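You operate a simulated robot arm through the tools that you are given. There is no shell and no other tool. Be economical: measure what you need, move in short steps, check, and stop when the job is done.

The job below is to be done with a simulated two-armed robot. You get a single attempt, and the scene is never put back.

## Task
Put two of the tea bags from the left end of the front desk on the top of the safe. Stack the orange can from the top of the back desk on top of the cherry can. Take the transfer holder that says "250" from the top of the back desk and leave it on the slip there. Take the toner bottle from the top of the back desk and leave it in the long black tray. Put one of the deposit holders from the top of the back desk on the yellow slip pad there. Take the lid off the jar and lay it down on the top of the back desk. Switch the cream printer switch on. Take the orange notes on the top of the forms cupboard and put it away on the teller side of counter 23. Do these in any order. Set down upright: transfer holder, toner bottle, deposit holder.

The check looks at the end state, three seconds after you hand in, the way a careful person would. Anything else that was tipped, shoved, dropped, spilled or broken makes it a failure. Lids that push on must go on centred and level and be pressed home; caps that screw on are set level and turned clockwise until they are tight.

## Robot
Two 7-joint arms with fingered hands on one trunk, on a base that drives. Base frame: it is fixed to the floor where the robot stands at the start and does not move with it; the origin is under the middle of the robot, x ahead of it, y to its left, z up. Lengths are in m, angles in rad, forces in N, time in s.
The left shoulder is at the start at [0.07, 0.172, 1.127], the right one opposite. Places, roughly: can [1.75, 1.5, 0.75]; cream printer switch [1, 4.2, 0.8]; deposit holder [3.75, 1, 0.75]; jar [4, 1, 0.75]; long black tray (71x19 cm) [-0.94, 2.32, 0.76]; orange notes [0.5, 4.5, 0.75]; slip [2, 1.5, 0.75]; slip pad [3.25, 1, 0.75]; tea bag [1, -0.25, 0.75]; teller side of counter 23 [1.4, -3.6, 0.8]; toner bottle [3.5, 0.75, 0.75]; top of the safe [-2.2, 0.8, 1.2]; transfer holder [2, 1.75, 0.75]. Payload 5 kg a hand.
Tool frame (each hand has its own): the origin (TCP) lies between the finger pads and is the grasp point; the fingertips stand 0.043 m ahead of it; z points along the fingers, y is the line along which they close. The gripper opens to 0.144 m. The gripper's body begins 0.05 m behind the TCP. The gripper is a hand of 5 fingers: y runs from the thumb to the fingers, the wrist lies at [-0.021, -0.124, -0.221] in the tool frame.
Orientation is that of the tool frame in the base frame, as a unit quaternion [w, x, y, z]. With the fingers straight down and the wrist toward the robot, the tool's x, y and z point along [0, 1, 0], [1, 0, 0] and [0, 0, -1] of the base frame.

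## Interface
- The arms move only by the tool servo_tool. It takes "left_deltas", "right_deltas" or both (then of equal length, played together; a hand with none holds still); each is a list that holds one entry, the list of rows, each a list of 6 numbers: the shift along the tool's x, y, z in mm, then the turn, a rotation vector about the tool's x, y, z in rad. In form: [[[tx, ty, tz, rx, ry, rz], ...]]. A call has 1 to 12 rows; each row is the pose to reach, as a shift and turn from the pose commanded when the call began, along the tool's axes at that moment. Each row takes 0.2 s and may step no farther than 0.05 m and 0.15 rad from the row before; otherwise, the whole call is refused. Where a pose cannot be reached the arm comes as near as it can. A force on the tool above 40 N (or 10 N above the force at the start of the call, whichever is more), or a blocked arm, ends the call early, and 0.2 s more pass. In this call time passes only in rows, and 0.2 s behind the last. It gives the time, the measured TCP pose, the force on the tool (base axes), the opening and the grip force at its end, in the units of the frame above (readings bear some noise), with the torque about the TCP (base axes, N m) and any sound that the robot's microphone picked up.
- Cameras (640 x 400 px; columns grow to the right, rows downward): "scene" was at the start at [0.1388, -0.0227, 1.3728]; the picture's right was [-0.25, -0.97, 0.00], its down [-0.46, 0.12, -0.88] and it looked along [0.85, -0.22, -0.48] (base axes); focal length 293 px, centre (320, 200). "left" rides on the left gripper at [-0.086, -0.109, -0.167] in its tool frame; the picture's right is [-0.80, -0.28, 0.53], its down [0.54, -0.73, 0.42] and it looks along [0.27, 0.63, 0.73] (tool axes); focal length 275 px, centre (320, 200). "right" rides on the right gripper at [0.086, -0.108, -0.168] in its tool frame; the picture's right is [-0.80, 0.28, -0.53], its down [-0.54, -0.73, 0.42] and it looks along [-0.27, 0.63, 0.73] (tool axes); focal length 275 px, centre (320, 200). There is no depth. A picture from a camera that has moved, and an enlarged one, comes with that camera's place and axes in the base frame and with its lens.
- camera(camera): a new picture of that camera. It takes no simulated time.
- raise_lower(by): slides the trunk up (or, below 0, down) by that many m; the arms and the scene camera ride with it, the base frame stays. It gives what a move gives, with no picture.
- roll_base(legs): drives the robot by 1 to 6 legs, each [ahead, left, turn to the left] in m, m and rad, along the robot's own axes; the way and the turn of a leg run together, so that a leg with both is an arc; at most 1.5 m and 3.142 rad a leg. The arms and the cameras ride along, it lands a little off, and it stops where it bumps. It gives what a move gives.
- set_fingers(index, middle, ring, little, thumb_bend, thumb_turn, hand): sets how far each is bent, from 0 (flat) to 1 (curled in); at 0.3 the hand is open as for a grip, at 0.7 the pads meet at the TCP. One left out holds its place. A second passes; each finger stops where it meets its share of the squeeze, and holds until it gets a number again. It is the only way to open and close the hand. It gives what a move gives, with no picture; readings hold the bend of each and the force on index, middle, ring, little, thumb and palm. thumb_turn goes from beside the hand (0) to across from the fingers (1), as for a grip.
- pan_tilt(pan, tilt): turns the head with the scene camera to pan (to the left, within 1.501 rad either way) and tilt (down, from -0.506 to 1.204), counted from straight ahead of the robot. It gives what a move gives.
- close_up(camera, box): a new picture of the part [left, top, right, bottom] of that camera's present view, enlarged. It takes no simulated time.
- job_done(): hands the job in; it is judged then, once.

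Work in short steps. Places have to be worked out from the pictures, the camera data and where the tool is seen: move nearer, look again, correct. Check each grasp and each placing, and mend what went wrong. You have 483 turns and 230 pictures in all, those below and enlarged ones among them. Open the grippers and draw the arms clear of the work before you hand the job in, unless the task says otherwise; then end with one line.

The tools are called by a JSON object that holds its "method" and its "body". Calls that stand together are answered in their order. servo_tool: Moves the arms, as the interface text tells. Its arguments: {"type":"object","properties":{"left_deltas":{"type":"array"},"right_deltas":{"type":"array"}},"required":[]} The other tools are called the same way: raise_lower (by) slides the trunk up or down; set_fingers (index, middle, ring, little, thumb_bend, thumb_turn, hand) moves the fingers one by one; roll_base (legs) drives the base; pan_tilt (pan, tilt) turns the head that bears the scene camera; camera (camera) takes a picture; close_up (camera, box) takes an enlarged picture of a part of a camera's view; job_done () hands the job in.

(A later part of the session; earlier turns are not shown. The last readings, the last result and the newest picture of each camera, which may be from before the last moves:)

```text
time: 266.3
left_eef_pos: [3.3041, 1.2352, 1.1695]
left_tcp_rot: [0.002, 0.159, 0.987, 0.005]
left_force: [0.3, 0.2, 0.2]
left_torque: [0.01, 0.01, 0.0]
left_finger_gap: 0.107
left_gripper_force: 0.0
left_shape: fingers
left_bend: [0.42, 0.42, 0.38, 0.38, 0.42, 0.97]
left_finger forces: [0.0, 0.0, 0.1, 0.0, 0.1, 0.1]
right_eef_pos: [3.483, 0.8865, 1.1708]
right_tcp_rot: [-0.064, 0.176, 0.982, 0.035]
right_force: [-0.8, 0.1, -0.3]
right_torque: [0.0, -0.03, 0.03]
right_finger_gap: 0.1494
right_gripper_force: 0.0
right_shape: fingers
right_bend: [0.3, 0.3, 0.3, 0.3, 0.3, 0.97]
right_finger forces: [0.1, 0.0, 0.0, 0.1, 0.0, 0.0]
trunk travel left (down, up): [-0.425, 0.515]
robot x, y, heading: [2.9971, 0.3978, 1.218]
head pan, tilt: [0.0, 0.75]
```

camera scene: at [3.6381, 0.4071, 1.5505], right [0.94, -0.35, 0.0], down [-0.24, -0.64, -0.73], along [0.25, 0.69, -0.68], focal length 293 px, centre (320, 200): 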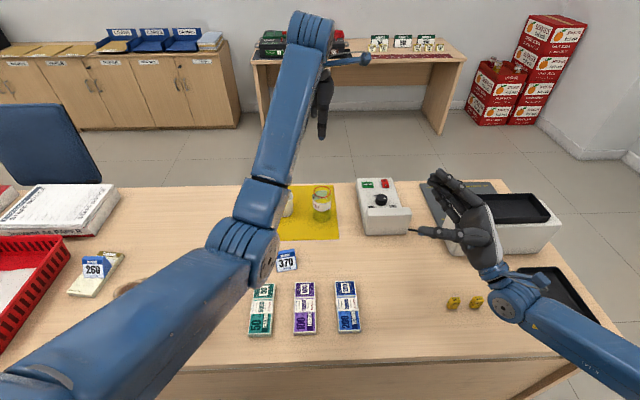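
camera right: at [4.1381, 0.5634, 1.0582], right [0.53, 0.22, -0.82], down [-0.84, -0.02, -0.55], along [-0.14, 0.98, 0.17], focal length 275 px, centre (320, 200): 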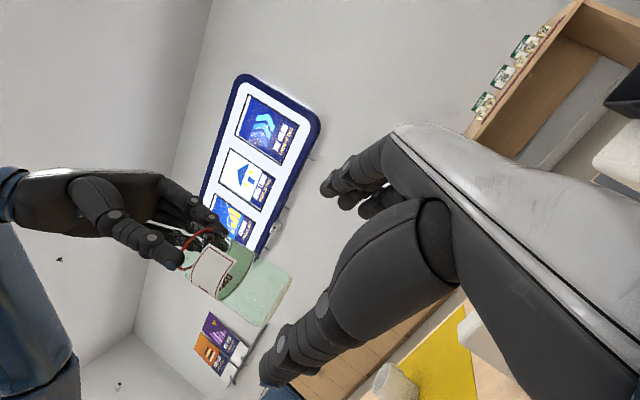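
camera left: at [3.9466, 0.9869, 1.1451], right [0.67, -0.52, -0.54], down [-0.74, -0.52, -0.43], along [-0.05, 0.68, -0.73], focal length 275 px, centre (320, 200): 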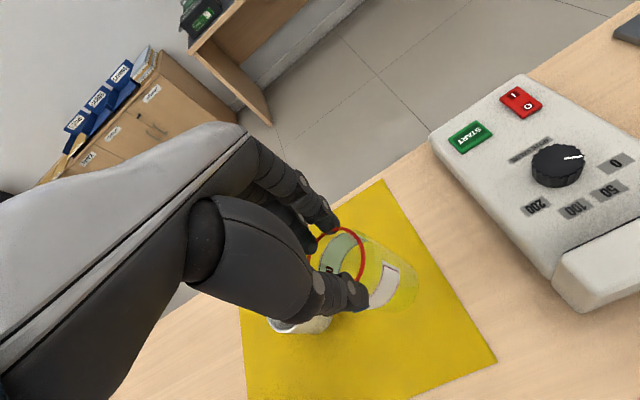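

Back at the earlier spot. Level the right hand and move it above the toner bottle (3.417, 0.862), its cap top at z≈0.925.

{"method": "servo_tool", "body": {"right_deltas": [[[0, 0, 0, 0.045, -0.134, -0.003]]]}}

{"method": "servo_tool", "body": {"right_deltas": [[[27, -23, 0, 0, 0, 0], [53, -46, 0, 0, 0, 0], [53, -46, 45, 0, 0, 0], [53, -46, 90, 0, 0, 0], [53, -46, 135, 0, 0, 0], [53, -46, 160, 0, 0, 0]]]}}

{"method": "camera", "body": {"camera": "right"}}

{"method": "camera", "body": {"camera": "scene"}}

```text
time: 266.7
left_eef_pos: [3.3033, 1.2382, 1.1686]
left_tcp_rot: [0.003, 0.158, 0.987, 0.006]
left_force: [-1.0, 0.7, -0.5]
left_torque: [-0.09, -0.01, -0.03]
left_finger_gap: 0.1071
left_gripper_force: 0.0
left_shape: fingers
left_bend: [0.42, 0.42, 0.38, 0.38, 0.42, 0.97]
left_finger forces: [0.0, 0.0, 0.1, 0.0, 0.1, 0.0]
right_eef_pos: [3.4821, 0.8896, 1.1704]
right_tcp_rot: [-0.002, 0.176, 0.984, 0.0]
right_force: [0.2, -0.1, -0.1]
right_torque: [-0.02, 0.02, -0.02]
right_finger_gap: 0.1492
right_gripper_force: 0.0
right_shape: fingers
right_bend: [0.3, 0.3, 0.3, 0.3, 0.3, 0.97]
right_finger forces: [0.0, 0.0, 0.0, 0.0, 0.1, 0.0]
trunk travel left (down, up): [-0.425, 0.515]
robot x, y, heading: [2.9979, 0.3917, 1.223]
head pan, tilt: [0.0, 0.75]
```

```text
time: 268.1
left_eef_pos: [3.3043, 1.2357, 1.1687]
left_tcp_rot: [0.002, 0.159, 0.987, 0.006]
left_force: [-0.3, 0.5, 0.3]
left_torque: [0.04, 0.04, 0.04]
left_finger_gap: 0.107
left_gripper_force: 0.0
left_shape: fingers
left_bend: [0.42, 0.42, 0.38, 0.38, 0.42, 0.97]
left_finger forces: [0.0, 0.1, 0.1, 0.0, 0.0, 0.0]
right_eef_pos: [3.4171, 0.863, 1.01]
right_tcp_rot: [-0.002, 0.176, 0.984, 0.001]
right_force: [0.2, -0.2, -1.0]
right_torque: [0.0, 0.0, -0.03]
right_finger_gap: 0.1493
right_gripper_force: 0.1
right_shape: fingers
right_bend: [0.3, 0.3, 0.3, 0.3, 0.3, 0.98]
right_finger forces: [0.1, 0.1, 0.1, 0.0, 0.1, 0.0]
trunk travel left (down, up): [-0.425, 0.515]
robot x, y, heading: [2.9957, 0.3987, 1.221]
head pan, tilt: [0.0, 0.75]
```

```text
78 pictures are left
camera right: at [3.2997, 0.7911, 1.1791], right [0.85, -0.01, 0.53], down [0.26, -0.87, -0.43], along [0.46, 0.5, -0.73], focal length 275 px, centre (320, 200)
```

right: 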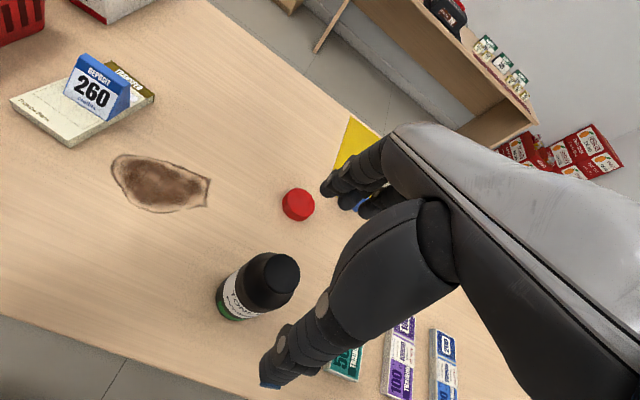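

```text
77 pictures are left
camera scene: at [3.0422, 0.5199, 1.5505], right [0.94, -0.34, 0.0], down [-0.23, -0.64, -0.73], along [0.25, 0.69, -0.68], focal length 293 px, centre (320, 200)
```

scene: 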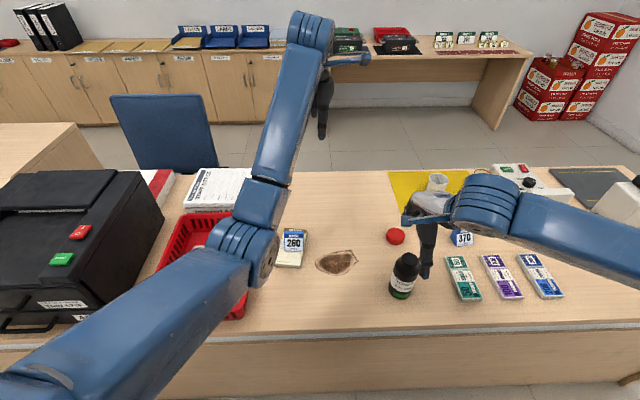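

Aligned within 2 mm. Descend to z 0.875 and grip with all fingers.

{"method": "servo_tool", "body": {"right_deltas": [[[0, 2, 40, 0, 0, 0], [0, 2, 80, 0, 0, 0], [0, 2, 115, 0, 0, 0], [0, 2, 135, 0, 0, 0]]]}}

{"method": "set_fingers", "body": {"hand": "right", "index": 0.75, "middle": 0.75, "ring": 0.6, "little": 0.5, "thumb_bend": 0.75}}

{"method": "camera", "body": {"camera": "right"}}

```text
time: 269.1
left_eef_pos: [3.3043, 1.2365, 1.1692]
left_tcp_rot: [0.002, 0.158, 0.987, 0.006]
left_force: [0.3, -0.5, 0.1]
left_torque: [0.01, 0.01, -0.01]
left_finger_gap: 0.1071
left_gripper_force: 0.1
left_shape: fingers
left_bend: [0.42, 0.42, 0.38, 0.38, 0.42, 0.97]
left_finger forces: [0.0, 0.0, 0.1, 0.0, 0.0, 0.1]
right_eef_pos: [3.4163, 0.8642, 0.8768]
right_tcp_rot: [-0.003, 0.177, 0.984, 0.001]
right_force: [0.5, -0.1, 0.4]
right_torque: [-0.03, 0.0, 0.03]
right_finger_gap: 0.1494
right_gripper_force: 0.2
right_shape: fingers
right_bend: [0.3, 0.3, 0.3, 0.3, 0.3, 0.98]
right_finger forces: [0.0, 0.0, 0.0, 0.0, 0.0, 0.1]
trunk travel left (down, up): [-0.425, 0.515]
robot x, y, heading: [2.999, 0.3898, 1.223]
head pan, tilt: [0.0, 0.75]
```

```text
time: 270.1
left_eef_pos: [3.3043, 1.2356, 1.1707]
left_tcp_rot: [0.003, 0.159, 0.987, 0.006]
left_force: [0.0, 0.4, -0.4]
left_torque: [0.01, -0.04, 0.01]
left_finger_gap: 0.1072
left_gripper_force: 0.0
left_shape: fingers
left_bend: [0.42, 0.42, 0.38, 0.38, 0.42, 0.97]
left_finger forces: [0.0, 0.0, 0.2, 0.0, 0.0, 0.1]
right_eef_pos: [3.4163, 0.8649, 0.8757]
right_tcp_rot: [-0.003, 0.176, 0.984, 0.0]
right_force: [0.8, 0.1, -0.3]
right_torque: [0.03, -0.12, 0.0]
right_finger_gap: 0.0618
right_gripper_force: 16.6
right_shape: fingers
right_bend: [0.55, 0.57, 0.6, 0.5, 0.57, 0.96]
right_finger forces: [8.1, 8.3, 0.0, 0.1, 17.6, 0.0]
trunk travel left (down, up): [-0.425, 0.515]
robot x, y, heading: [2.997, 0.3945, 1.222]
head pan, tilt: [0.0, 0.75]
```

```text
76 pictures are left
camera right: at [3.2998, 0.792, 1.0451], right [0.85, -0.01, 0.53], down [0.26, -0.87, -0.43], along [0.46, 0.5, -0.73], focal length 275 px, centre (320, 200)
```

right: 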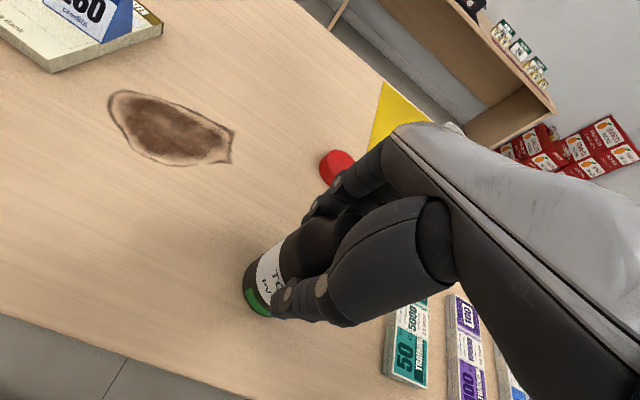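

Bottle gripped (62 mm, 17 N). Lift, then raise the trunk.

{"method": "servo_tool", "body": {"right_deltas": [[[0, 0, -15, 0, 0, 0], [0, 0, -50, 0, 0, 0], [0, 0, -90, 0, 0, 0], [0, 0, -130, 0, 0, 0], [0, 0, -170, 0, 0, 0], [0, 0, -210, 0, 0, 0]]]}}

{"method": "raise_lower", "body": {"by": 0.25}}

{"method": "camera", "body": {"camera": "scene"}}

```text
time: 271.5
left_eef_pos: [3.3045, 1.2366, 1.1709]
left_tcp_rot: [0.003, 0.159, 0.987, 0.005]
left_force: [-0.8, 0.3, 0.4]
left_torque: [0.0, -0.04, -0.01]
left_finger_gap: 0.1069
left_gripper_force: 0.1
left_shape: fingers
left_bend: [0.42, 0.42, 0.38, 0.38, 0.42, 0.97]
left_finger forces: [0.0, 0.0, 0.0, 0.0, 0.1, 0.1]
right_eef_pos: [3.4167, 0.8646, 1.087]
right_tcp_rot: [-0.003, 0.176, 0.984, 0.0]
right_force: [0.1, -0.3, -3.2]
right_torque: [0.02, -0.03, 0.03]
right_finger_gap: 0.0615
right_gripper_force: 16.5
right_shape: fingers
right_bend: [0.55, 0.57, 0.6, 0.5, 0.57, 0.96]
right_finger forces: [8.4, 7.8, 0.0, 0.0, 16.8, 0.0]
trunk travel left (down, up): [-0.425, 0.515]
robot x, y, heading: [2.995, 0.3926, 1.227]
head pan, tilt: [0.0, 0.75]
```

```text
time: 274.1
left_eef_pos: [3.3028, 1.2364, 1.4196]
left_tcp_rot: [0.001, 0.159, 0.987, 0.006]
left_force: [0.8, 0.7, -0.2]
left_torque: [0.0, -0.01, 0.03]
left_finger_gap: 0.107
left_gripper_force: 0.1
left_shape: fingers
left_bend: [0.42, 0.42, 0.38, 0.38, 0.42, 0.97]
left_finger forces: [0.0, 0.1, 0.0, 0.0, 0.0, 0.0]
right_eef_pos: [3.4188, 0.8639, 1.3368]
right_tcp_rot: [-0.003, 0.176, 0.984, 0.001]
right_force: [-0.5, 0.4, -3.2]
right_torque: [-0.01, 0.02, 0.02]
right_finger_gap: 0.0617
right_gripper_force: 16.3
right_shape: fingers
right_bend: [0.55, 0.57, 0.6, 0.5, 0.57, 0.96]
right_finger forces: [8.5, 7.7, 0.0, 0.0, 16.9, 0.0]
trunk travel left (down, up): [-0.675, 0.265]
robot x, y, heading: [2.9932, 0.3935, 1.218]
head pan, tilt: [0.0, 0.75]
```

```text
75 pictures are left
camera scene: at [3.0419, 0.5205, 1.8004], right [0.94, -0.34, 0.0], down [-0.23, -0.64, -0.73], along [0.25, 0.69, -0.68], focal length 293 px, centre (320, 200)
```

scene: 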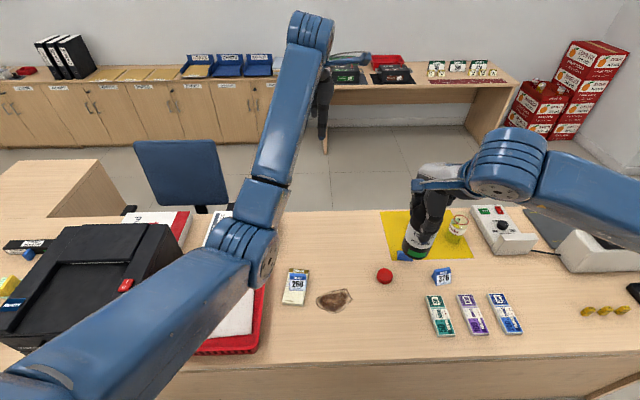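

Now drive left along the desk and on toward the tray table.

{"method": "roll_base", "body": {"legs": [[0, 0.6, 0], [-0.1, 1.2, 0], [-0.12, 1.25, 0]]}}

{"method": "pan_tilt", "body": {"pan": 0.3, "tilt": 0.55}}

{"method": "camera", "body": {"camera": "scene"}}

```text
time: 289.1
left_eef_pos: [0.3692, 2.0904, 1.4203]
left_tcp_rot: [0.001, 0.159, 0.987, 0.006]
left_force: [-0.6, -0.4, -0.8]
left_torque: [-0.02, 0.03, 0.01]
left_finger_gap: 0.1067
left_gripper_force: 0.0
left_shape: fingers
left_bend: [0.42, 0.42, 0.38, 0.38, 0.42, 0.97]
left_finger forces: [0.0, 0.0, 0.0, 0.0, 0.0, 0.0]
right_eef_pos: [0.4839, 1.7191, 1.3373]
right_tcp_rot: [-0.002, 0.176, 0.984, 0.001]
right_force: [1.1, 0.6, -3.9]
right_torque: [0.02, 0.01, 0.03]
right_finger_gap: 0.0618
right_gripper_force: 16.5
right_shape: fingers
right_bend: [0.55, 0.57, 0.6, 0.5, 0.57, 0.96]
right_finger forces: [8.5, 7.7, 0.0, 0.0, 16.8, 0.1]
trunk travel left (down, up): [-0.675, 0.265]
robot x, y, heading: [0.0611, 1.251, 1.222]
head pan, tilt: [0.0, 0.75]
```

```text
time: 289.9
left_eef_pos: [0.3684, 2.091, 1.4197]
left_tcp_rot: [0.003, 0.158, 0.987, 0.006]
left_force: [0.5, -0.5, 0.4]
left_torque: [0.02, -0.03, 0.01]
left_finger_gap: 0.1069
left_gripper_force: 0.2
left_shape: fingers
left_bend: [0.42, 0.42, 0.38, 0.38, 0.42, 0.97]
left_finger forces: [0.1, 0.0, 0.0, 0.0, 0.0, 0.0]
right_eef_pos: [0.4831, 1.7189, 1.3375]
right_tcp_rot: [-0.002, 0.174, 0.985, 0.001]
right_force: [0.1, -0.4, -2.4]
right_torque: [0.03, -0.03, -0.01]
right_finger_gap: 0.0618
right_gripper_force: 16.6
right_shape: fingers
right_bend: [0.55, 0.57, 0.6, 0.5, 0.57, 0.96]
right_finger forces: [8.3, 7.8, 0.0, 0.0, 16.9, 0.0]
trunk travel left (down, up): [-0.675, 0.265]
robot x, y, heading: [0.0584, 1.2455, 1.224]
head pan, tilt: [0.3, 0.55]
```

```text
74 pictures are left
camera scene: at [0.0834, 1.3867, 1.8178], right [1.0, -0.05, 0.0], down [-0.03, -0.52, -0.85], along [0.04, 0.85, -0.52], focal length 293 px, centre (320, 200)
```

scene: 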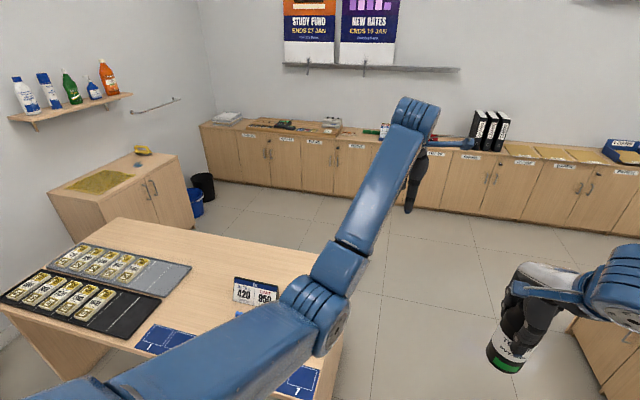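

Black tray's right end is empty, around (-0.70, 2.20). Drive on to it.

{"method": "roll_base", "body": {"legs": [[-0.107, 1.19, 0.01]]}}

{"method": "pan_tilt", "body": {"pan": -0.15, "tilt": 0.8}}

{"method": "camera", "body": {"camera": "scene"}}

{"method": "camera", "body": {"camera": "right"}}

```text
time: 295.9
left_eef_pos: [-0.7969, 2.3875, 1.4198]
left_tcp_rot: [0.003, 0.15, 0.989, 0.006]
left_force: [-0.2, -0.5, 0.2]
left_torque: [-0.01, -0.01, 0.01]
left_finger_gap: 0.1069
left_gripper_force: 0.0
left_shape: fingers
left_bend: [0.42, 0.42, 0.38, 0.38, 0.42, 0.97]
left_finger forces: [0.0, 0.0, 0.0, 0.0, 0.0, 0.1]
right_eef_pos: [-0.6741, 2.0193, 1.3375]
right_tcp_rot: [-0.003, 0.166, 0.986, 0.0]
right_force: [-0.5, 0.1, -2.3]
right_torque: [0.01, 0.0, 0.0]
right_finger_gap: 0.0616
right_gripper_force: 17.0
right_shape: fingers
right_bend: [0.55, 0.57, 0.6, 0.5, 0.57, 0.96]
right_finger forces: [8.5, 7.9, 0.0, 0.0, 16.8, 0.0]
trunk travel left (down, up): [-0.675, 0.265]
robot x, y, heading: [-1.0901, 1.5412, 1.244]
head pan, tilt: [0.3, 0.55]
```

```text
time: 296.8
left_eef_pos: [-0.7972, 2.388, 1.4207]
left_tcp_rot: [0.003, 0.15, 0.989, 0.005]
left_force: [-0.7, 0.0, 0.4]
left_torque: [-0.01, 0.0, 0.03]
left_finger_gap: 0.107
left_gripper_force: 0.1
left_shape: fingers
left_bend: [0.42, 0.42, 0.38, 0.38, 0.42, 0.97]
left_finger forces: [0.1, 0.1, 0.1, 0.0, 0.0, 0.1]
right_eef_pos: [-0.6758, 2.0186, 1.3373]
right_tcp_rot: [-0.002, 0.165, 0.986, 0.0]
right_force: [0.1, 0.0, -2.9]
right_torque: [0.0, 0.01, 0.02]
right_finger_gap: 0.0617
right_gripper_force: 16.4
right_shape: fingers
right_bend: [0.55, 0.57, 0.6, 0.5, 0.57, 0.96]
right_finger forces: [8.5, 7.8, 0.0, 0.0, 16.8, 0.0]
trunk travel left (down, up): [-0.675, 0.265]
robot x, y, heading: [-1.0848, 1.5422, 1.24]
head pan, tilt: [-0.15, 0.799]
```

```text
73 pictures are left
camera scene: at [-1.0347, 1.6605, 1.7965], right [0.89, -0.46, 0.0], down [-0.33, -0.64, -0.7], along [0.32, 0.62, -0.72], focal length 293 px, centre (320, 200)
```

scene: 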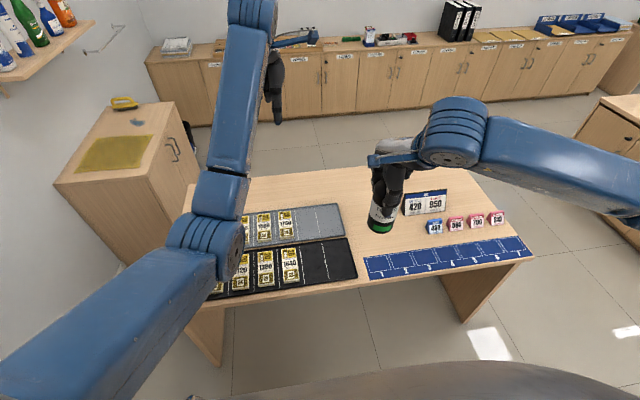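

```text
72 pictures are left
camera right: at [-0.7914, 1.9444, 1.5052], right [0.85, 0.01, 0.53], down [0.27, -0.86, -0.43], along [0.45, 0.51, -0.73], focal length 275 px, centre (320, 200)
```

right: 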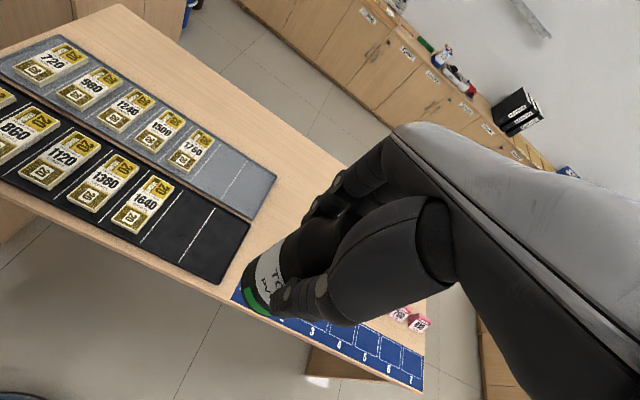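

Empty last slot centre about (-0.665, 2.218). Lower the trunk by 0.25 and bring the bottle over it.

{"method": "raise_lower", "body": {"by": -0.25}}

{"method": "servo_tool", "body": {"right_deltas": [[[11, 39, 0, 0, 0, 0], [22, 77, 0, 0, 0, 0], [33, 116, 0, 0, 0, 0], [44, 154, 0, 0, 0, 0], [55, 193, 0, 0, 0, 0], [55, 193, 40, 0, 0, 0], [55, 193, 80, 0, 0, 0], [55, 193, 120, 0, 0, 0]]]}}

{"method": "camera", "body": {"camera": "right"}}

{"method": "close_up", "body": {"camera": "scene", "box": [230, 160, 430, 320]}}

```text
time: 299.4
left_eef_pos: [-0.797, 2.3882, 1.1701]
left_tcp_rot: [0.001, 0.149, 0.989, 0.005]
left_force: [0.2, 0.0, 0.0]
left_torque: [0.0, 0.02, 0.02]
left_finger_gap: 0.1069
left_gripper_force: 0.0
left_shape: fingers
left_bend: [0.42, 0.42, 0.38, 0.38, 0.42, 0.97]
left_finger forces: [0.1, 0.0, 0.0, 0.0, 0.0, 0.2]
right_eef_pos: [-0.6765, 2.0189, 1.0866]
right_tcp_rot: [-0.002, 0.166, 0.986, 0.0]
right_force: [0.2, 0.2, -2.4]
right_torque: [-0.01, 0.0, 0.01]
right_finger_gap: 0.0617
right_gripper_force: 17.2
right_shape: fingers
right_bend: [0.55, 0.57, 0.6, 0.5, 0.57, 0.96]
right_finger forces: [8.5, 7.9, 0.0, 0.0, 16.8, 0.0]
trunk travel left (down, up): [-0.425, 0.515]
robot x, y, heading: [-1.0898, 1.5414, 1.24]
head pan, tilt: [-0.15, 0.799]
```

```text
time: 301.2
left_eef_pos: [-0.7974, 2.3892, 1.1696]
left_tcp_rot: [0.002, 0.149, 0.989, 0.005]
left_force: [-0.7, -0.6, -0.1]
left_torque: [0.0, 0.01, 0.02]
left_finger_gap: 0.1069
left_gripper_force: 0.0
left_shape: fingers
left_bend: [0.42, 0.42, 0.38, 0.38, 0.42, 0.97]
left_finger forces: [0.1, 0.0, 0.1, 0.0, 0.0, 0.0]
right_eef_pos: [-0.6665, 2.2203, 0.9666]
right_tcp_rot: [-0.002, 0.166, 0.986, 0.0]
right_force: [0.7, 1.1, -2.7]
right_torque: [-0.03, 0.03, 0.0]
right_finger_gap: 0.0617
right_gripper_force: 16.1
right_shape: fingers
right_bend: [0.55, 0.57, 0.6, 0.5, 0.57, 0.96]
right_finger forces: [8.4, 8.0, 0.0, 0.0, 16.4, 0.1]
trunk travel left (down, up): [-0.425, 0.515]
robot x, y, heading: [-1.0883, 1.5427, 1.24]
head pan, tilt: [-0.15, 0.799]
```

```text
71 pictures are left
camera right: at [-0.7814, 2.1462, 1.1351], right [0.85, 0.01, 0.53], down [0.27, -0.86, -0.43], along [0.45, 0.51, -0.73], focal length 275 px, centre (320, 200)
```

right: 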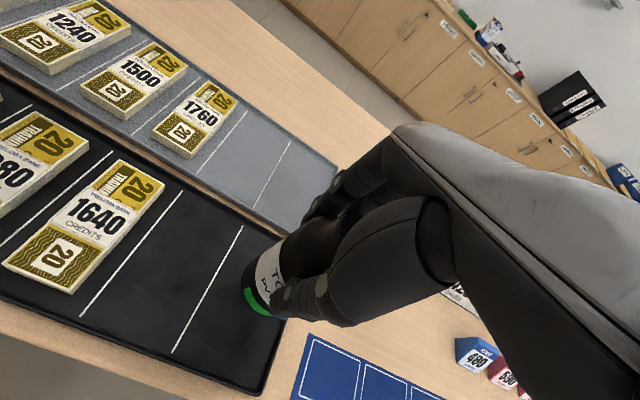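

```text
2.50 times, centred on (330, 240) of scene
camera zoom: at [-1.0339, 1.6615, 1.5464], right [0.89, -0.46, 0.0], down [-0.33, -0.64, -0.7], along [0.32, 0.62, -0.72], focal length 733 px, centre (295, 100)
```

zoom: 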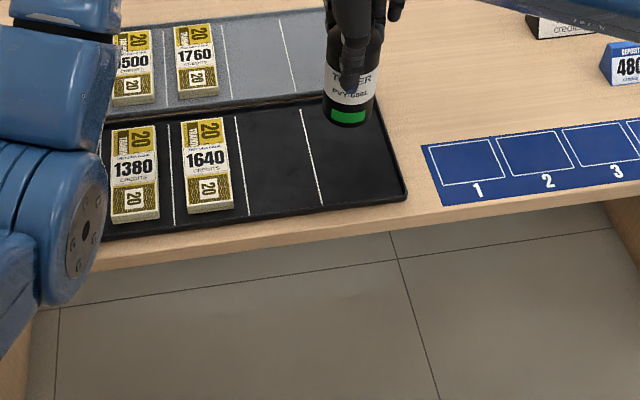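

Slot centre is ~12 mm nearer; correct and lower to contact.

{"method": "servo_tool", "body": {"right_deltas": [[[-5, -11, 25, 0, 0, 0], [-5, -11, 50, 0, 0, 0], [-5, -11, 68, 0, 0, 0], [-5, -11, 75, 0, 0, 0], [-5, -11, 80, 0, 0, 0], [-5, -11, 84, 0, 0, 0], [-5, -11, 88, 0, 0, 0], [-5, -11, 92, 0, 0, 0]]]}}

{"method": "close_up", "body": {"camera": "scene", "box": [230, 160, 430, 320]}}

```text
time: 303.0
left_eef_pos: [-0.7989, 2.3864, 1.172]
left_tcp_rot: [0.004, 0.149, 0.989, 0.007]
left_force: [0.0, -0.5, 0.3]
left_torque: [0.04, -0.02, 0.0]
left_finger_gap: 0.1072
left_gripper_force: 0.0
left_shape: fingers
left_bend: [0.42, 0.42, 0.38, 0.38, 0.42, 0.97]
left_finger forces: [0.0, 0.0, 0.1, 0.0, 0.0, 0.0]
right_eef_pos: [-0.6658, 2.2077, 0.8788]
right_tcp_rot: [-0.003, 0.166, 0.986, 0.003]
right_force: [-2.2, -0.1, 20.5]
right_torque: [0.01, 0.01, -0.01]
right_finger_gap: 0.0615
right_gripper_force: 19.0
right_shape: fingers
right_bend: [0.56, 0.57, 0.6, 0.5, 0.57, 0.96]
right_finger forces: [8.8, 9.6, 0.0, 0.0, 19.8, 0.1]
trunk travel left (down, up): [-0.425, 0.515]
robot x, y, heading: [-1.0901, 1.5411, 1.239]
head pan, tilt: [-0.15, 0.799]
```

```text
2.50 times, centred on (330, 240) of scene
camera zoom: at [-1.0361, 1.6577, 1.5472], right [0.89, -0.46, 0.0], down [-0.33, -0.63, -0.7], along [0.32, 0.62, -0.72], focal length 733 px, centre (295, 100)
```

zoom: 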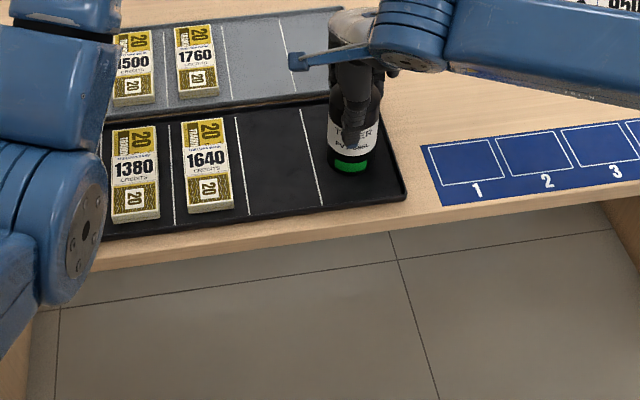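

Bottle stands in the slot. Ease, open, rise.

{"method": "servo_tool", "body": {"right_deltas": [[[0, 0, -3, 0, 0, 0]]]}}

{"method": "set_fingers", "body": {"hand": "right", "index": 0.4, "middle": 0.4, "ring": 0.4, "little": 0.4, "thumb_bend": 0.4}}

{"method": "servo_tool", "body": {"right_deltas": [[[0, 0, -15, 0, 0, 0], [0, 0, -45, 0, 0, 0], [0, 0, -90, 0, 0, 0], [0, 0, -135, 0, 0, 0], [0, 0, -180, 0, 0, 0], [0, 0, -225, 0, 0, 0]]]}}

{"method": "camera", "body": {"camera": "scene"}}

```text
time: 303.4
left_eef_pos: [-0.798, 2.3875, 1.1711]
left_tcp_rot: [0.002, 0.149, 0.989, 0.006]
left_force: [-0.5, 0.3, 0.3]
left_torque: [-0.01, 0.03, 0.01]
left_finger_gap: 0.1069
left_gripper_force: 0.1
left_shape: fingers
left_bend: [0.42, 0.42, 0.38, 0.38, 0.42, 0.97]
left_finger forces: [0.0, 0.0, 0.1, 0.0, 0.0, 0.0]
right_eef_pos: [-0.6655, 2.2066, 0.8796]
right_tcp_rot: [-0.003, 0.165, 0.986, 0.002]
right_force: [-2.5, 3.4, 17.0]
right_torque: [0.29, -0.11, 0.03]
right_finger_gap: 0.0612
right_gripper_force: 19.7
right_shape: fingers
right_bend: [0.56, 0.57, 0.6, 0.5, 0.58, 0.96]
right_finger forces: [9.9, 10.1, 0.0, 0.0, 18.4, 0.1]
trunk travel left (down, up): [-0.425, 0.515]
robot x, y, heading: [-1.0887, 1.5408, 1.245]
head pan, tilt: [-0.15, 0.799]
```

```text
time: 304.4
left_eef_pos: [-0.7979, 2.3881, 1.1694]
left_tcp_rot: [0.004, 0.149, 0.989, 0.006]
left_force: [0.2, 0.7, 1.5]
left_torque: [0.01, -0.04, 0.02]
left_finger_gap: 0.107
left_gripper_force: 0.1
left_shape: fingers
left_bend: [0.42, 0.42, 0.38, 0.38, 0.42, 0.97]
left_finger forces: [0.0, 0.0, 0.0, 0.0, 0.0, 0.1]
right_eef_pos: [-0.6649, 2.2071, 0.878]
right_tcp_rot: [-0.002, 0.166, 0.986, 0.0]
right_force: [1.0, -0.4, 0.7]
right_torque: [0.04, -0.02, 0.01]
right_finger_gap: 0.1141
right_gripper_force: 0.1
right_shape: fingers
right_bend: [0.4, 0.4, 0.4, 0.4, 0.4, 0.97]
right_finger forces: [0.0, 0.0, 0.0, 0.0, 0.1, 0.0]
trunk travel left (down, up): [-0.425, 0.515]
robot x, y, heading: [-1.0873, 1.5392, 1.242]
head pan, tilt: [-0.15, 0.799]
```

```text
time: 305.8
left_eef_pos: [-0.7979, 2.3874, 1.1713]
left_tcp_rot: [0.003, 0.15, 0.989, 0.006]
left_force: [0.8, -0.4, -0.4]
left_torque: [0.04, -0.04, 0.02]
left_finger_gap: 0.1071
left_gripper_force: 0.0
left_shape: fingers
left_bend: [0.42, 0.42, 0.38, 0.38, 0.42, 0.97]
left_finger forces: [0.0, 0.0, 0.0, 0.1, 0.0, 0.1]
right_eef_pos: [-0.6635, 2.2063, 1.1046]
right_tcp_rot: [-0.002, 0.166, 0.986, 0.0]
right_force: [-0.7, -0.1, -0.3]
right_torque: [0.04, 0.0, -0.03]
right_finger_gap: 0.1141
right_gripper_force: 0.0
right_shape: fingers
right_bend: [0.4, 0.4, 0.4, 0.4, 0.4, 0.97]
right_finger forces: [0.0, 0.0, 0.0, 0.0, 0.1, 0.0]
trunk travel left (down, up): [-0.425, 0.515]
robot x, y, heading: [-1.0899, 1.5424, 1.24]
head pan, tilt: [-0.15, 0.799]
```

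```text
68 pictures are left
camera scene: at [-1.0354, 1.6594, 1.5465], right [0.89, -0.46, 0.0], down [-0.33, -0.64, -0.7], along [0.32, 0.62, -0.72], focal length 293 px, centre (320, 200)
```

scene: 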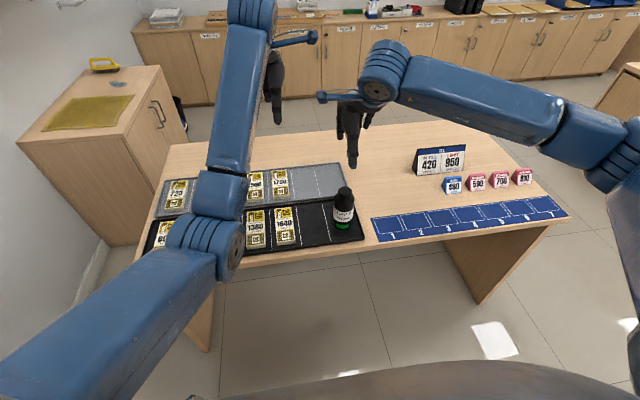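

Toner stands upright in the tray. Next: the forms cupboard at the back wall. I raise, then drive right and through the gap.

{"method": "raise_lower", "body": {"by": 0.25}}

{"method": "roll_base", "body": {"legs": [[0.0, -0.85, 0], [0.05, -0.86, 0], [1.2, 0, 0], [0.5, 0, 0]]}}

{"method": "pan_tilt", "body": {"pan": 0.3, "tilt": 0.45}}

{"method": "camera", "body": {"camera": "scene"}}

```text
time: 308.4
left_eef_pos: [-0.7969, 2.3885, 1.4205]
left_tcp_rot: [0.002, 0.149, 0.989, 0.006]
left_force: [-0.3, -0.5, 0.0]
left_torque: [-0.01, -0.01, 0.01]
left_finger_gap: 0.1067
left_gripper_force: 0.0
left_shape: fingers
left_bend: [0.42, 0.42, 0.38, 0.38, 0.42, 0.97]
left_finger forces: [0.1, 0.1, 0.0, 0.1, 0.0, 0.0]
right_eef_pos: [-0.6629, 2.2085, 1.3536]
right_tcp_rot: [-0.002, 0.166, 0.986, 0.001]
right_force: [0.4, 1.0, -0.3]
right_torque: [0.01, 0.01, 0.02]
right_finger_gap: 0.114
right_gripper_force: 0.0
right_shape: fingers
right_bend: [0.4, 0.4, 0.4, 0.4, 0.4, 0.97]
right_finger forces: [0.0, 0.0, 0.0, 0.0, 0.0, 0.0]
trunk travel left (down, up): [-0.675, 0.265]
robot x, y, heading: [-1.0889, 1.5394, 1.238]
head pan, tilt: [-0.15, 0.799]
```

```text
time: 325.4
left_eef_pos: [1.42, 3.4684, 1.4222]
left_tcp_rot: [0.002, 0.15, 0.989, 0.007]
left_force: [0.1, 0.6, 0.4]
left_torque: [0.04, 0.0, 0.01]
left_finger_gap: 0.1071
left_gripper_force: 0.1
left_shape: fingers
left_bend: [0.42, 0.42, 0.38, 0.38, 0.42, 0.97]
left_finger forces: [0.0, 0.1, 0.0, 0.1, 0.0, 0.1]
right_eef_pos: [1.5529, 3.2897, 1.3552]
right_tcp_rot: [-0.003, 0.167, 0.986, 0.001]
right_force: [-0.4, -0.1, -0.1]
right_torque: [0.01, -0.01, -0.04]
right_finger_gap: 0.1141
right_gripper_force: 0.0
right_shape: fingers
right_bend: [0.4, 0.4, 0.4, 0.4, 0.4, 0.97]
right_finger forces: [0.0, 0.0, 0.0, 0.0, 0.0, 0.0]
trunk travel left (down, up): [-0.675, 0.265]
robot x, y, heading: [1.1272, 2.6229, 1.244]
head pan, tilt: [-0.15, 0.799]
```

```text
time: 326.3
left_eef_pos: [1.4212, 3.4725, 1.4191]
left_tcp_rot: [0.002, 0.149, 0.989, 0.006]
left_force: [0.5, 0.8, 0.0]
left_torque: [-0.03, 0.01, 0.0]
left_finger_gap: 0.1068
left_gripper_force: 0.1
left_shape: fingers
left_bend: [0.42, 0.42, 0.38, 0.38, 0.42, 0.97]
left_finger forces: [0.0, 0.0, 0.0, 0.0, 0.1, 0.0]
right_eef_pos: [1.5548, 3.2902, 1.3534]
right_tcp_rot: [-0.003, 0.167, 0.986, 0.0]
right_force: [-0.7, 0.3, -0.1]
right_torque: [0.02, 0.01, 0.0]
right_finger_gap: 0.1144
right_gripper_force: 0.0
right_shape: fingers
right_bend: [0.4, 0.4, 0.4, 0.4, 0.4, 0.97]
right_finger forces: [0.0, 0.1, 0.0, 0.0, 0.0, 0.0]
trunk travel left (down, up): [-0.675, 0.265]
robot x, y, heading: [1.1283, 2.6235, 1.238]
head pan, tilt: [0.3, 0.45]
```

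```text
67 pictures are left
camera scene: at [1.1471, 2.7655, 1.8267], right [1.0, -0.03, 0.0], down [-0.02, -0.44, -0.9], along [0.03, 0.9, -0.44], focal length 293 px, centre (320, 200)
```

scene: 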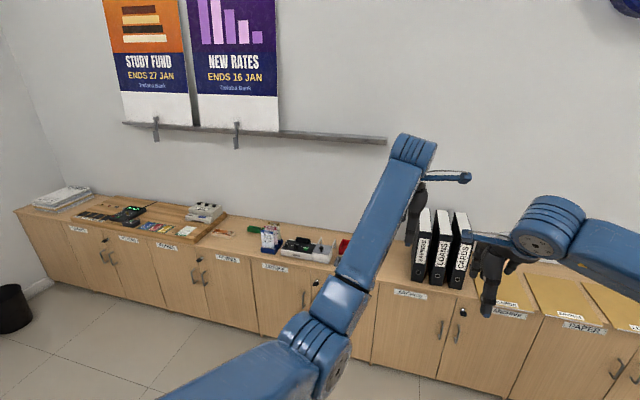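

{"method": "close_up", "body": {"camera": "scene", "box": [60, 180, 380, 290]}}

```text
2.00 times, centred on (220, 235) of scene
camera zoom: at [1.1471, 2.7655, 1.8267], right [1.0, -0.03, 0.0], down [-0.02, -0.44, -0.9], along [0.03, 0.9, -0.44], focal length 587 px, centre (520, 130)
```

zoom: 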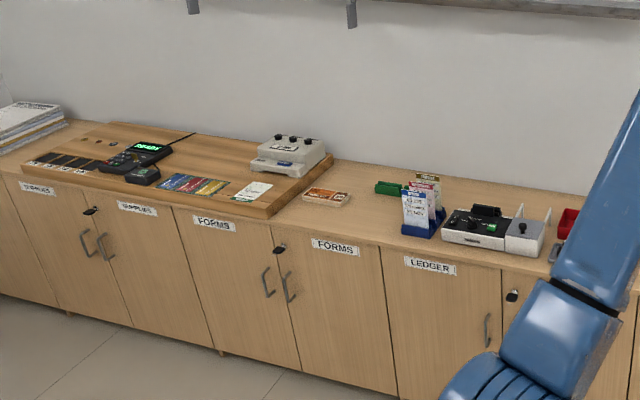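

Orange notes at about (0.54, 4.49); the cream printer with black switches at about (1.1, 4.2). I retract the left hand and drive there.

{"method": "servo_tool", "body": {"left_deltas": [[[20, -45, 0, 0, 0, 0], [40, -90, 0, 0, 0, 0], [60, -135, 0, 0, 0, 0], [80, -180, 0, 0, 0, 0], [100, -225, 0, 0, 0, 0]]]}}

{"method": "roll_base", "body": {"legs": [[0, 0.86, 0], [0.79, 0, 0]]}}

{"method": "pan_tilt", "body": {"pan": -0.2, "tilt": 0.75}}

{"method": "camera", "body": {"camera": "scene"}}

```text
time: 327.7
left_eef_pos: [1.205, 3.3408, 1.4029]
left_tcp_rot: [-0.047, 0.111, 0.992, 0.037]
left_force: [-0.2, -0.6, -0.2]
left_torque: [-0.02, 0.07, -0.04]
left_finger_gap: 0.1073
left_gripper_force: 0.1
left_shape: fingers
left_bend: [0.42, 0.42, 0.38, 0.38, 0.42, 0.98]
left_finger forces: [0.0, 0.0, 0.0, 0.1, 0.1, 0.0]
left hand out of reach, approached as far as the arm can: row 5
right_eef_pos: [1.5534, 3.2916, 1.3534]
right_tcp_rot: [-0.003, 0.166, 0.986, -0.001]
right_force: [-0.4, 0.0, -0.8]
right_torque: [0.03, 0.02, 0.0]
right_finger_gap: 0.1143
right_gripper_force: 0.0
right_shape: fingers
right_bend: [0.4, 0.4, 0.4, 0.4, 0.4, 0.97]
right_finger forces: [0.0, 0.1, 0.0, 0.0, 0.0, 0.1]
trunk travel left (down, up): [-0.675, 0.265]
robot x, y, heading: [1.1257, 2.6199, 1.246]
head pan, tilt: [0.3, 0.45]
stopped in row 5 (left hand): the arm was blocked; the commanded pose is now the measured one
```

```text
time: 336.1
left_eef_pos: [0.632, 4.3683, 1.4028]
left_tcp_rot: [-0.046, 0.104, 0.993, 0.035]
left_force: [-0.2, -0.1, 0.2]
left_torque: [0.03, 0.05, 0.0]
left_finger_gap: 0.1074
left_gripper_force: 0.0
left_shape: fingers
left_bend: [0.42, 0.42, 0.38, 0.38, 0.42, 0.98]
left_finger forces: [0.0, 0.0, 0.0, 0.0, 0.0, 0.0]
right_eef_pos: [0.9803, 4.3225, 1.3545]
right_tcp_rot: [-0.003, 0.161, 0.987, 0.002]
right_force: [0.6, -0.5, 0.1]
right_torque: [0.05, 0.0, -0.02]
right_finger_gap: 0.114
right_gripper_force: 0.0
right_shape: fingers
right_bend: [0.4, 0.4, 0.4, 0.4, 0.4, 0.97]
right_finger forces: [0.1, 0.0, 0.1, 0.0, 0.0, 0.1]
trunk travel left (down, up): [-0.675, 0.265]
robot x, y, heading: [0.5647, 3.6537, 1.247]
head pan, tilt: [0.3, 0.45]
```

```text
time: 337.0
left_eef_pos: [0.632, 4.37, 1.4005]
left_tcp_rot: [-0.046, 0.104, 0.993, 0.036]
left_force: [-0.4, -0.9, -0.1]
left_torque: [-0.01, -0.02, 0.0]
left_finger_gap: 0.1074
left_gripper_force: 0.0
left_shape: fingers
left_bend: [0.42, 0.42, 0.38, 0.38, 0.42, 0.98]
left_finger forces: [0.1, 0.0, 0.0, 0.1, 0.0, 0.0]
right_eef_pos: [0.9809, 4.3254, 1.3529]
right_tcp_rot: [-0.002, 0.162, 0.987, 0.0]
right_force: [0.3, 0.8, 0.1]
right_torque: [-0.03, 0.0, -0.02]
right_finger_gap: 0.1141
right_gripper_force: 0.0
right_shape: fingers
right_bend: [0.4, 0.4, 0.4, 0.4, 0.4, 0.97]
right_finger forces: [0.1, 0.1, 0.0, 0.0, 0.0, 0.0]
trunk travel left (down, up): [-0.675, 0.265]
robot x, y, heading: [0.565, 3.6548, 1.25]
head pan, tilt: [-0.201, 0.75]
```

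```text
65 pictures are left
camera scene: at [0.6211, 3.774, 1.8004], right [0.87, -0.5, 0.0], down [-0.34, -0.59, -0.73], along [0.36, 0.63, -0.68], focal length 293 px, centre (320, 200)
```

scene: 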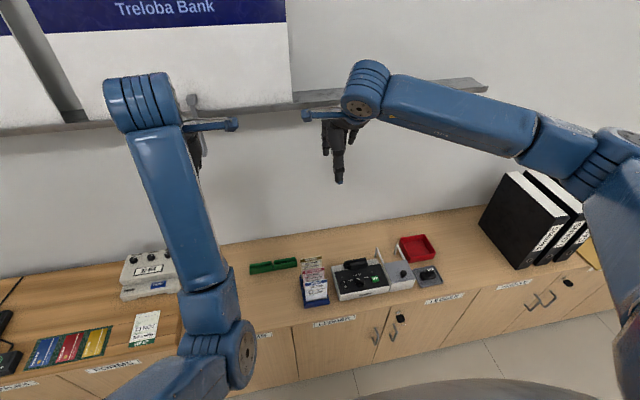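

Zoom on the cream printer.

{"method": "close_up", "body": {"camera": "scene", "box": [290, 230, 460, 320]}}

```text
3.76 times, centred on (375, 275) of scene
camera zoom: at [0.6211, 3.774, 1.8004], right [0.87, -0.5, 0.0], down [-0.34, -0.59, -0.73], along [0.36, 0.63, -0.68], focal length 1104 px, centre (113, -82)
```

zoom: 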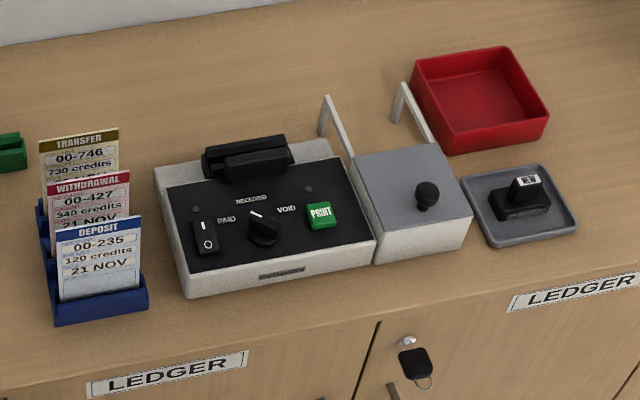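

{"method": "close_up", "body": {"camera": "scene", "box": [336, 278, 366, 302]}}

```text
16.00 times, centred on (351, 290) of scene
camera zoom: at [0.6211, 3.774, 1.8004], right [0.87, -0.5, 0.0], down [-0.34, -0.59, -0.73], along [0.36, 0.63, -0.68], focal length 4693 px, centre (-176, -1240)
```

zoom: 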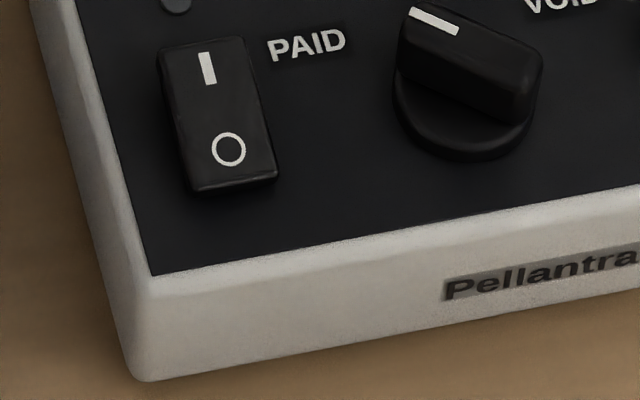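

Rocker shows O near, I far: it is off; I must press the far "I" end at about (1.001, 4.251). I form a pointing index finger with the right hand and look at its tip.

{"method": "set_fingers", "body": {"hand": "right", "index": 0.55, "middle": 1.0, "ring": 1.0, "little": 1.0, "thumb_bend": 0.3, "thumb_turn": 0.0}}

{"method": "raise_lower", "body": {"by": -0.25}}

{"method": "camera", "body": {"camera": "right"}}

{"method": "camera", "body": {"camera": "scene"}}

```text
time: 338.0
left_eef_pos: [0.6326, 4.3698, 1.4013]
left_tcp_rot: [-0.046, 0.104, 0.993, 0.036]
left_force: [-1.0, 0.1, 0.1]
left_torque: [-0.03, 0.02, -0.01]
left_finger_gap: 0.1074
left_gripper_force: 0.2
left_shape: fingers
left_bend: [0.42, 0.42, 0.38, 0.38, 0.42, 0.98]
left_finger forces: [0.0, 0.0, 0.1, 0.0, 0.0, 0.0]
right_eef_pos: [0.9813, 4.3243, 1.3541]
right_tcp_rot: [-0.002, 0.161, 0.987, 0.0]
right_force: [-0.1, 0.0, -0.3]
right_torque: [-0.01, -0.02, -0.01]
right_finger_gap: 0.1896
right_gripper_force: 0.0
right_shape: fingers
right_bend: [0.55, 1.0, 1.0, 1.0, 0.3, 0.0]
right_finger forces: [0.1, 0.1, 0.0, 0.1, 0.0, 0.1]
trunk travel left (down, up): [-0.675, 0.265]
robot x, y, heading: [0.564, 3.6544, 1.249]
head pan, tilt: [-0.201, 0.75]
```

```text
time: 340.6
left_eef_pos: [0.6316, 4.3711, 1.1516]
left_tcp_rot: [-0.047, 0.104, 0.993, 0.035]
left_force: [-0.9, 0.0, -0.5]
left_torque: [-0.03, 0.01, 0.01]
left_finger_gap: 0.1074
left_gripper_force: 0.0
left_shape: fingers
left_bend: [0.42, 0.42, 0.38, 0.38, 0.42, 0.98]
left_finger forces: [0.0, 0.0, 0.1, 0.1, 0.0, 0.1]
right_eef_pos: [0.9799, 4.3242, 1.1035]
right_tcp_rot: [-0.002, 0.161, 0.987, 0.0]
right_force: [-0.4, 0.5, -0.2]
right_torque: [0.02, -0.01, 0.0]
right_finger_gap: 0.1893
right_gripper_force: 0.1
right_shape: fingers
right_bend: [0.55, 1.0, 1.0, 1.0, 0.3, 0.0]
right_finger forces: [0.0, 0.0, 0.1, 0.1, 0.0, 0.0]
trunk travel left (down, up): [-0.425, 0.515]
robot x, y, heading: [0.5621, 3.6515, 1.251]
head pan, tilt: [-0.201, 0.75]
```

```text
62 pictures are left
camera right: at [0.8668, 4.2486, 1.2725], right [0.85, 0.02, 0.53], down [0.28, -0.86, -0.43], along [0.45, 0.51, -0.73], focal length 275 px, centre (320, 200)
```

right: 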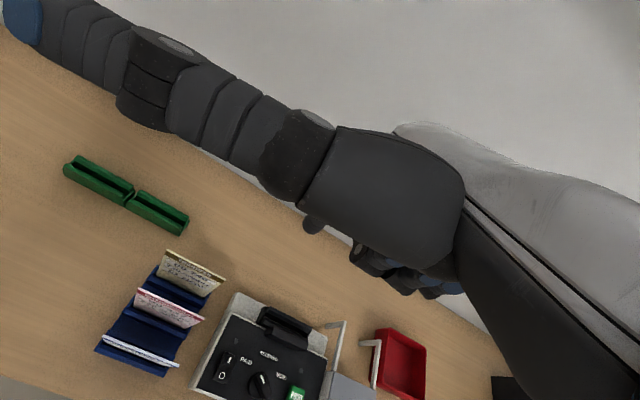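

```text
61 pictures are left
camera scene: at [0.6207, 3.773, 1.5506], right [0.87, -0.5, 0.0], down [-0.34, -0.59, -0.73], along [0.36, 0.63, -0.68], focal length 293 px, centre (320, 200)
```

scene: 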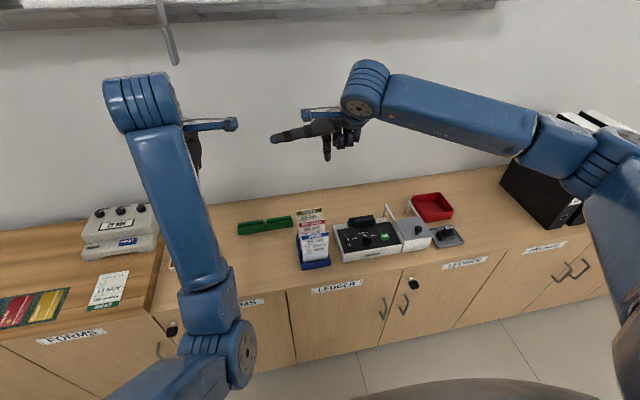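

The thumb blocks the view; put it across and flat, and bend the index to 0.7.

{"method": "set_fingers", "body": {"hand": "right", "index": 0.68, "thumb_bend": 0.0, "thumb_turn": 1.0}}

{"method": "camera", "body": {"camera": "right"}}

{"method": "close_up", "body": {"camera": "scene", "box": [270, 90, 470, 270]}}

```text
time: 341.6
left_eef_pos: [0.6309, 4.3715, 1.15]
left_tcp_rot: [-0.047, 0.105, 0.993, 0.035]
left_force: [0.4, -0.5, 0.7]
left_torque: [0.02, 0.01, -0.02]
left_finger_gap: 0.1073
left_gripper_force: 0.1
left_shape: fingers
left_bend: [0.42, 0.42, 0.38, 0.38, 0.42, 0.98]
left_finger forces: [0.0, 0.0, 0.1, 0.0, 0.0, 0.1]
right_eef_pos: [0.9816, 4.3245, 1.1039]
right_tcp_rot: [-0.003, 0.161, 0.987, 0.0]
right_force: [0.3, 0.4, 0.7]
right_torque: [0.01, 0.01, -0.02]
right_finger_gap: 0.1112
right_gripper_force: 0.2
right_shape: fingers
right_bend: [0.68, 1.0, 1.0, 1.0, 0.0, 0.95]
right_finger forces: [0.0, 0.0, 0.0, 0.1, 0.0, 0.0]
trunk travel left (down, up): [-0.425, 0.515]
robot x, y, heading: [0.5624, 3.6539, 1.248]
head pan, tilt: [-0.201, 0.75]
```

```text
60 pictures are left
camera right: at [0.8669, 4.2488, 1.2722], right [0.85, 0.02, 0.53], down [0.28, -0.86, -0.43], along [0.45, 0.51, -0.73], focal length 275 px, centre (320, 200)
```

right: 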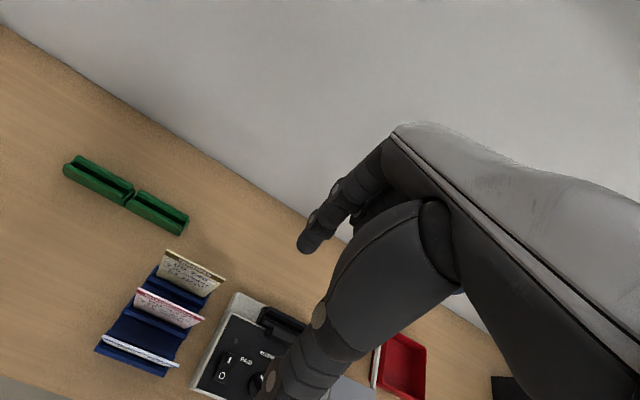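

```text
2.22 times, centred on (370, 180) of scene
camera zoom: at [0.6209, 3.7731, 1.5505], right [0.87, -0.5, 0.0], down [-0.34, -0.59, -0.73], along [0.36, 0.63, -0.68], focal length 652 px, centre (209, 244)
```

zoom: 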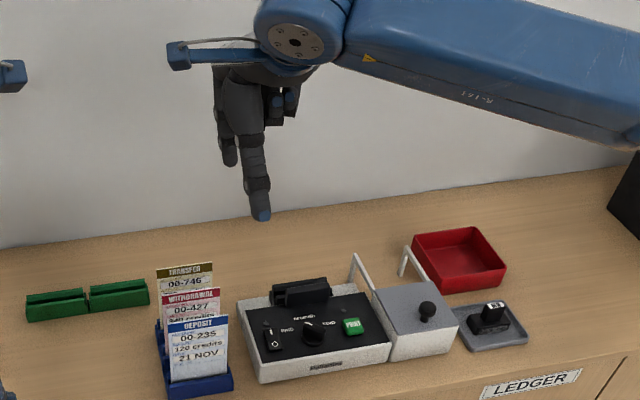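

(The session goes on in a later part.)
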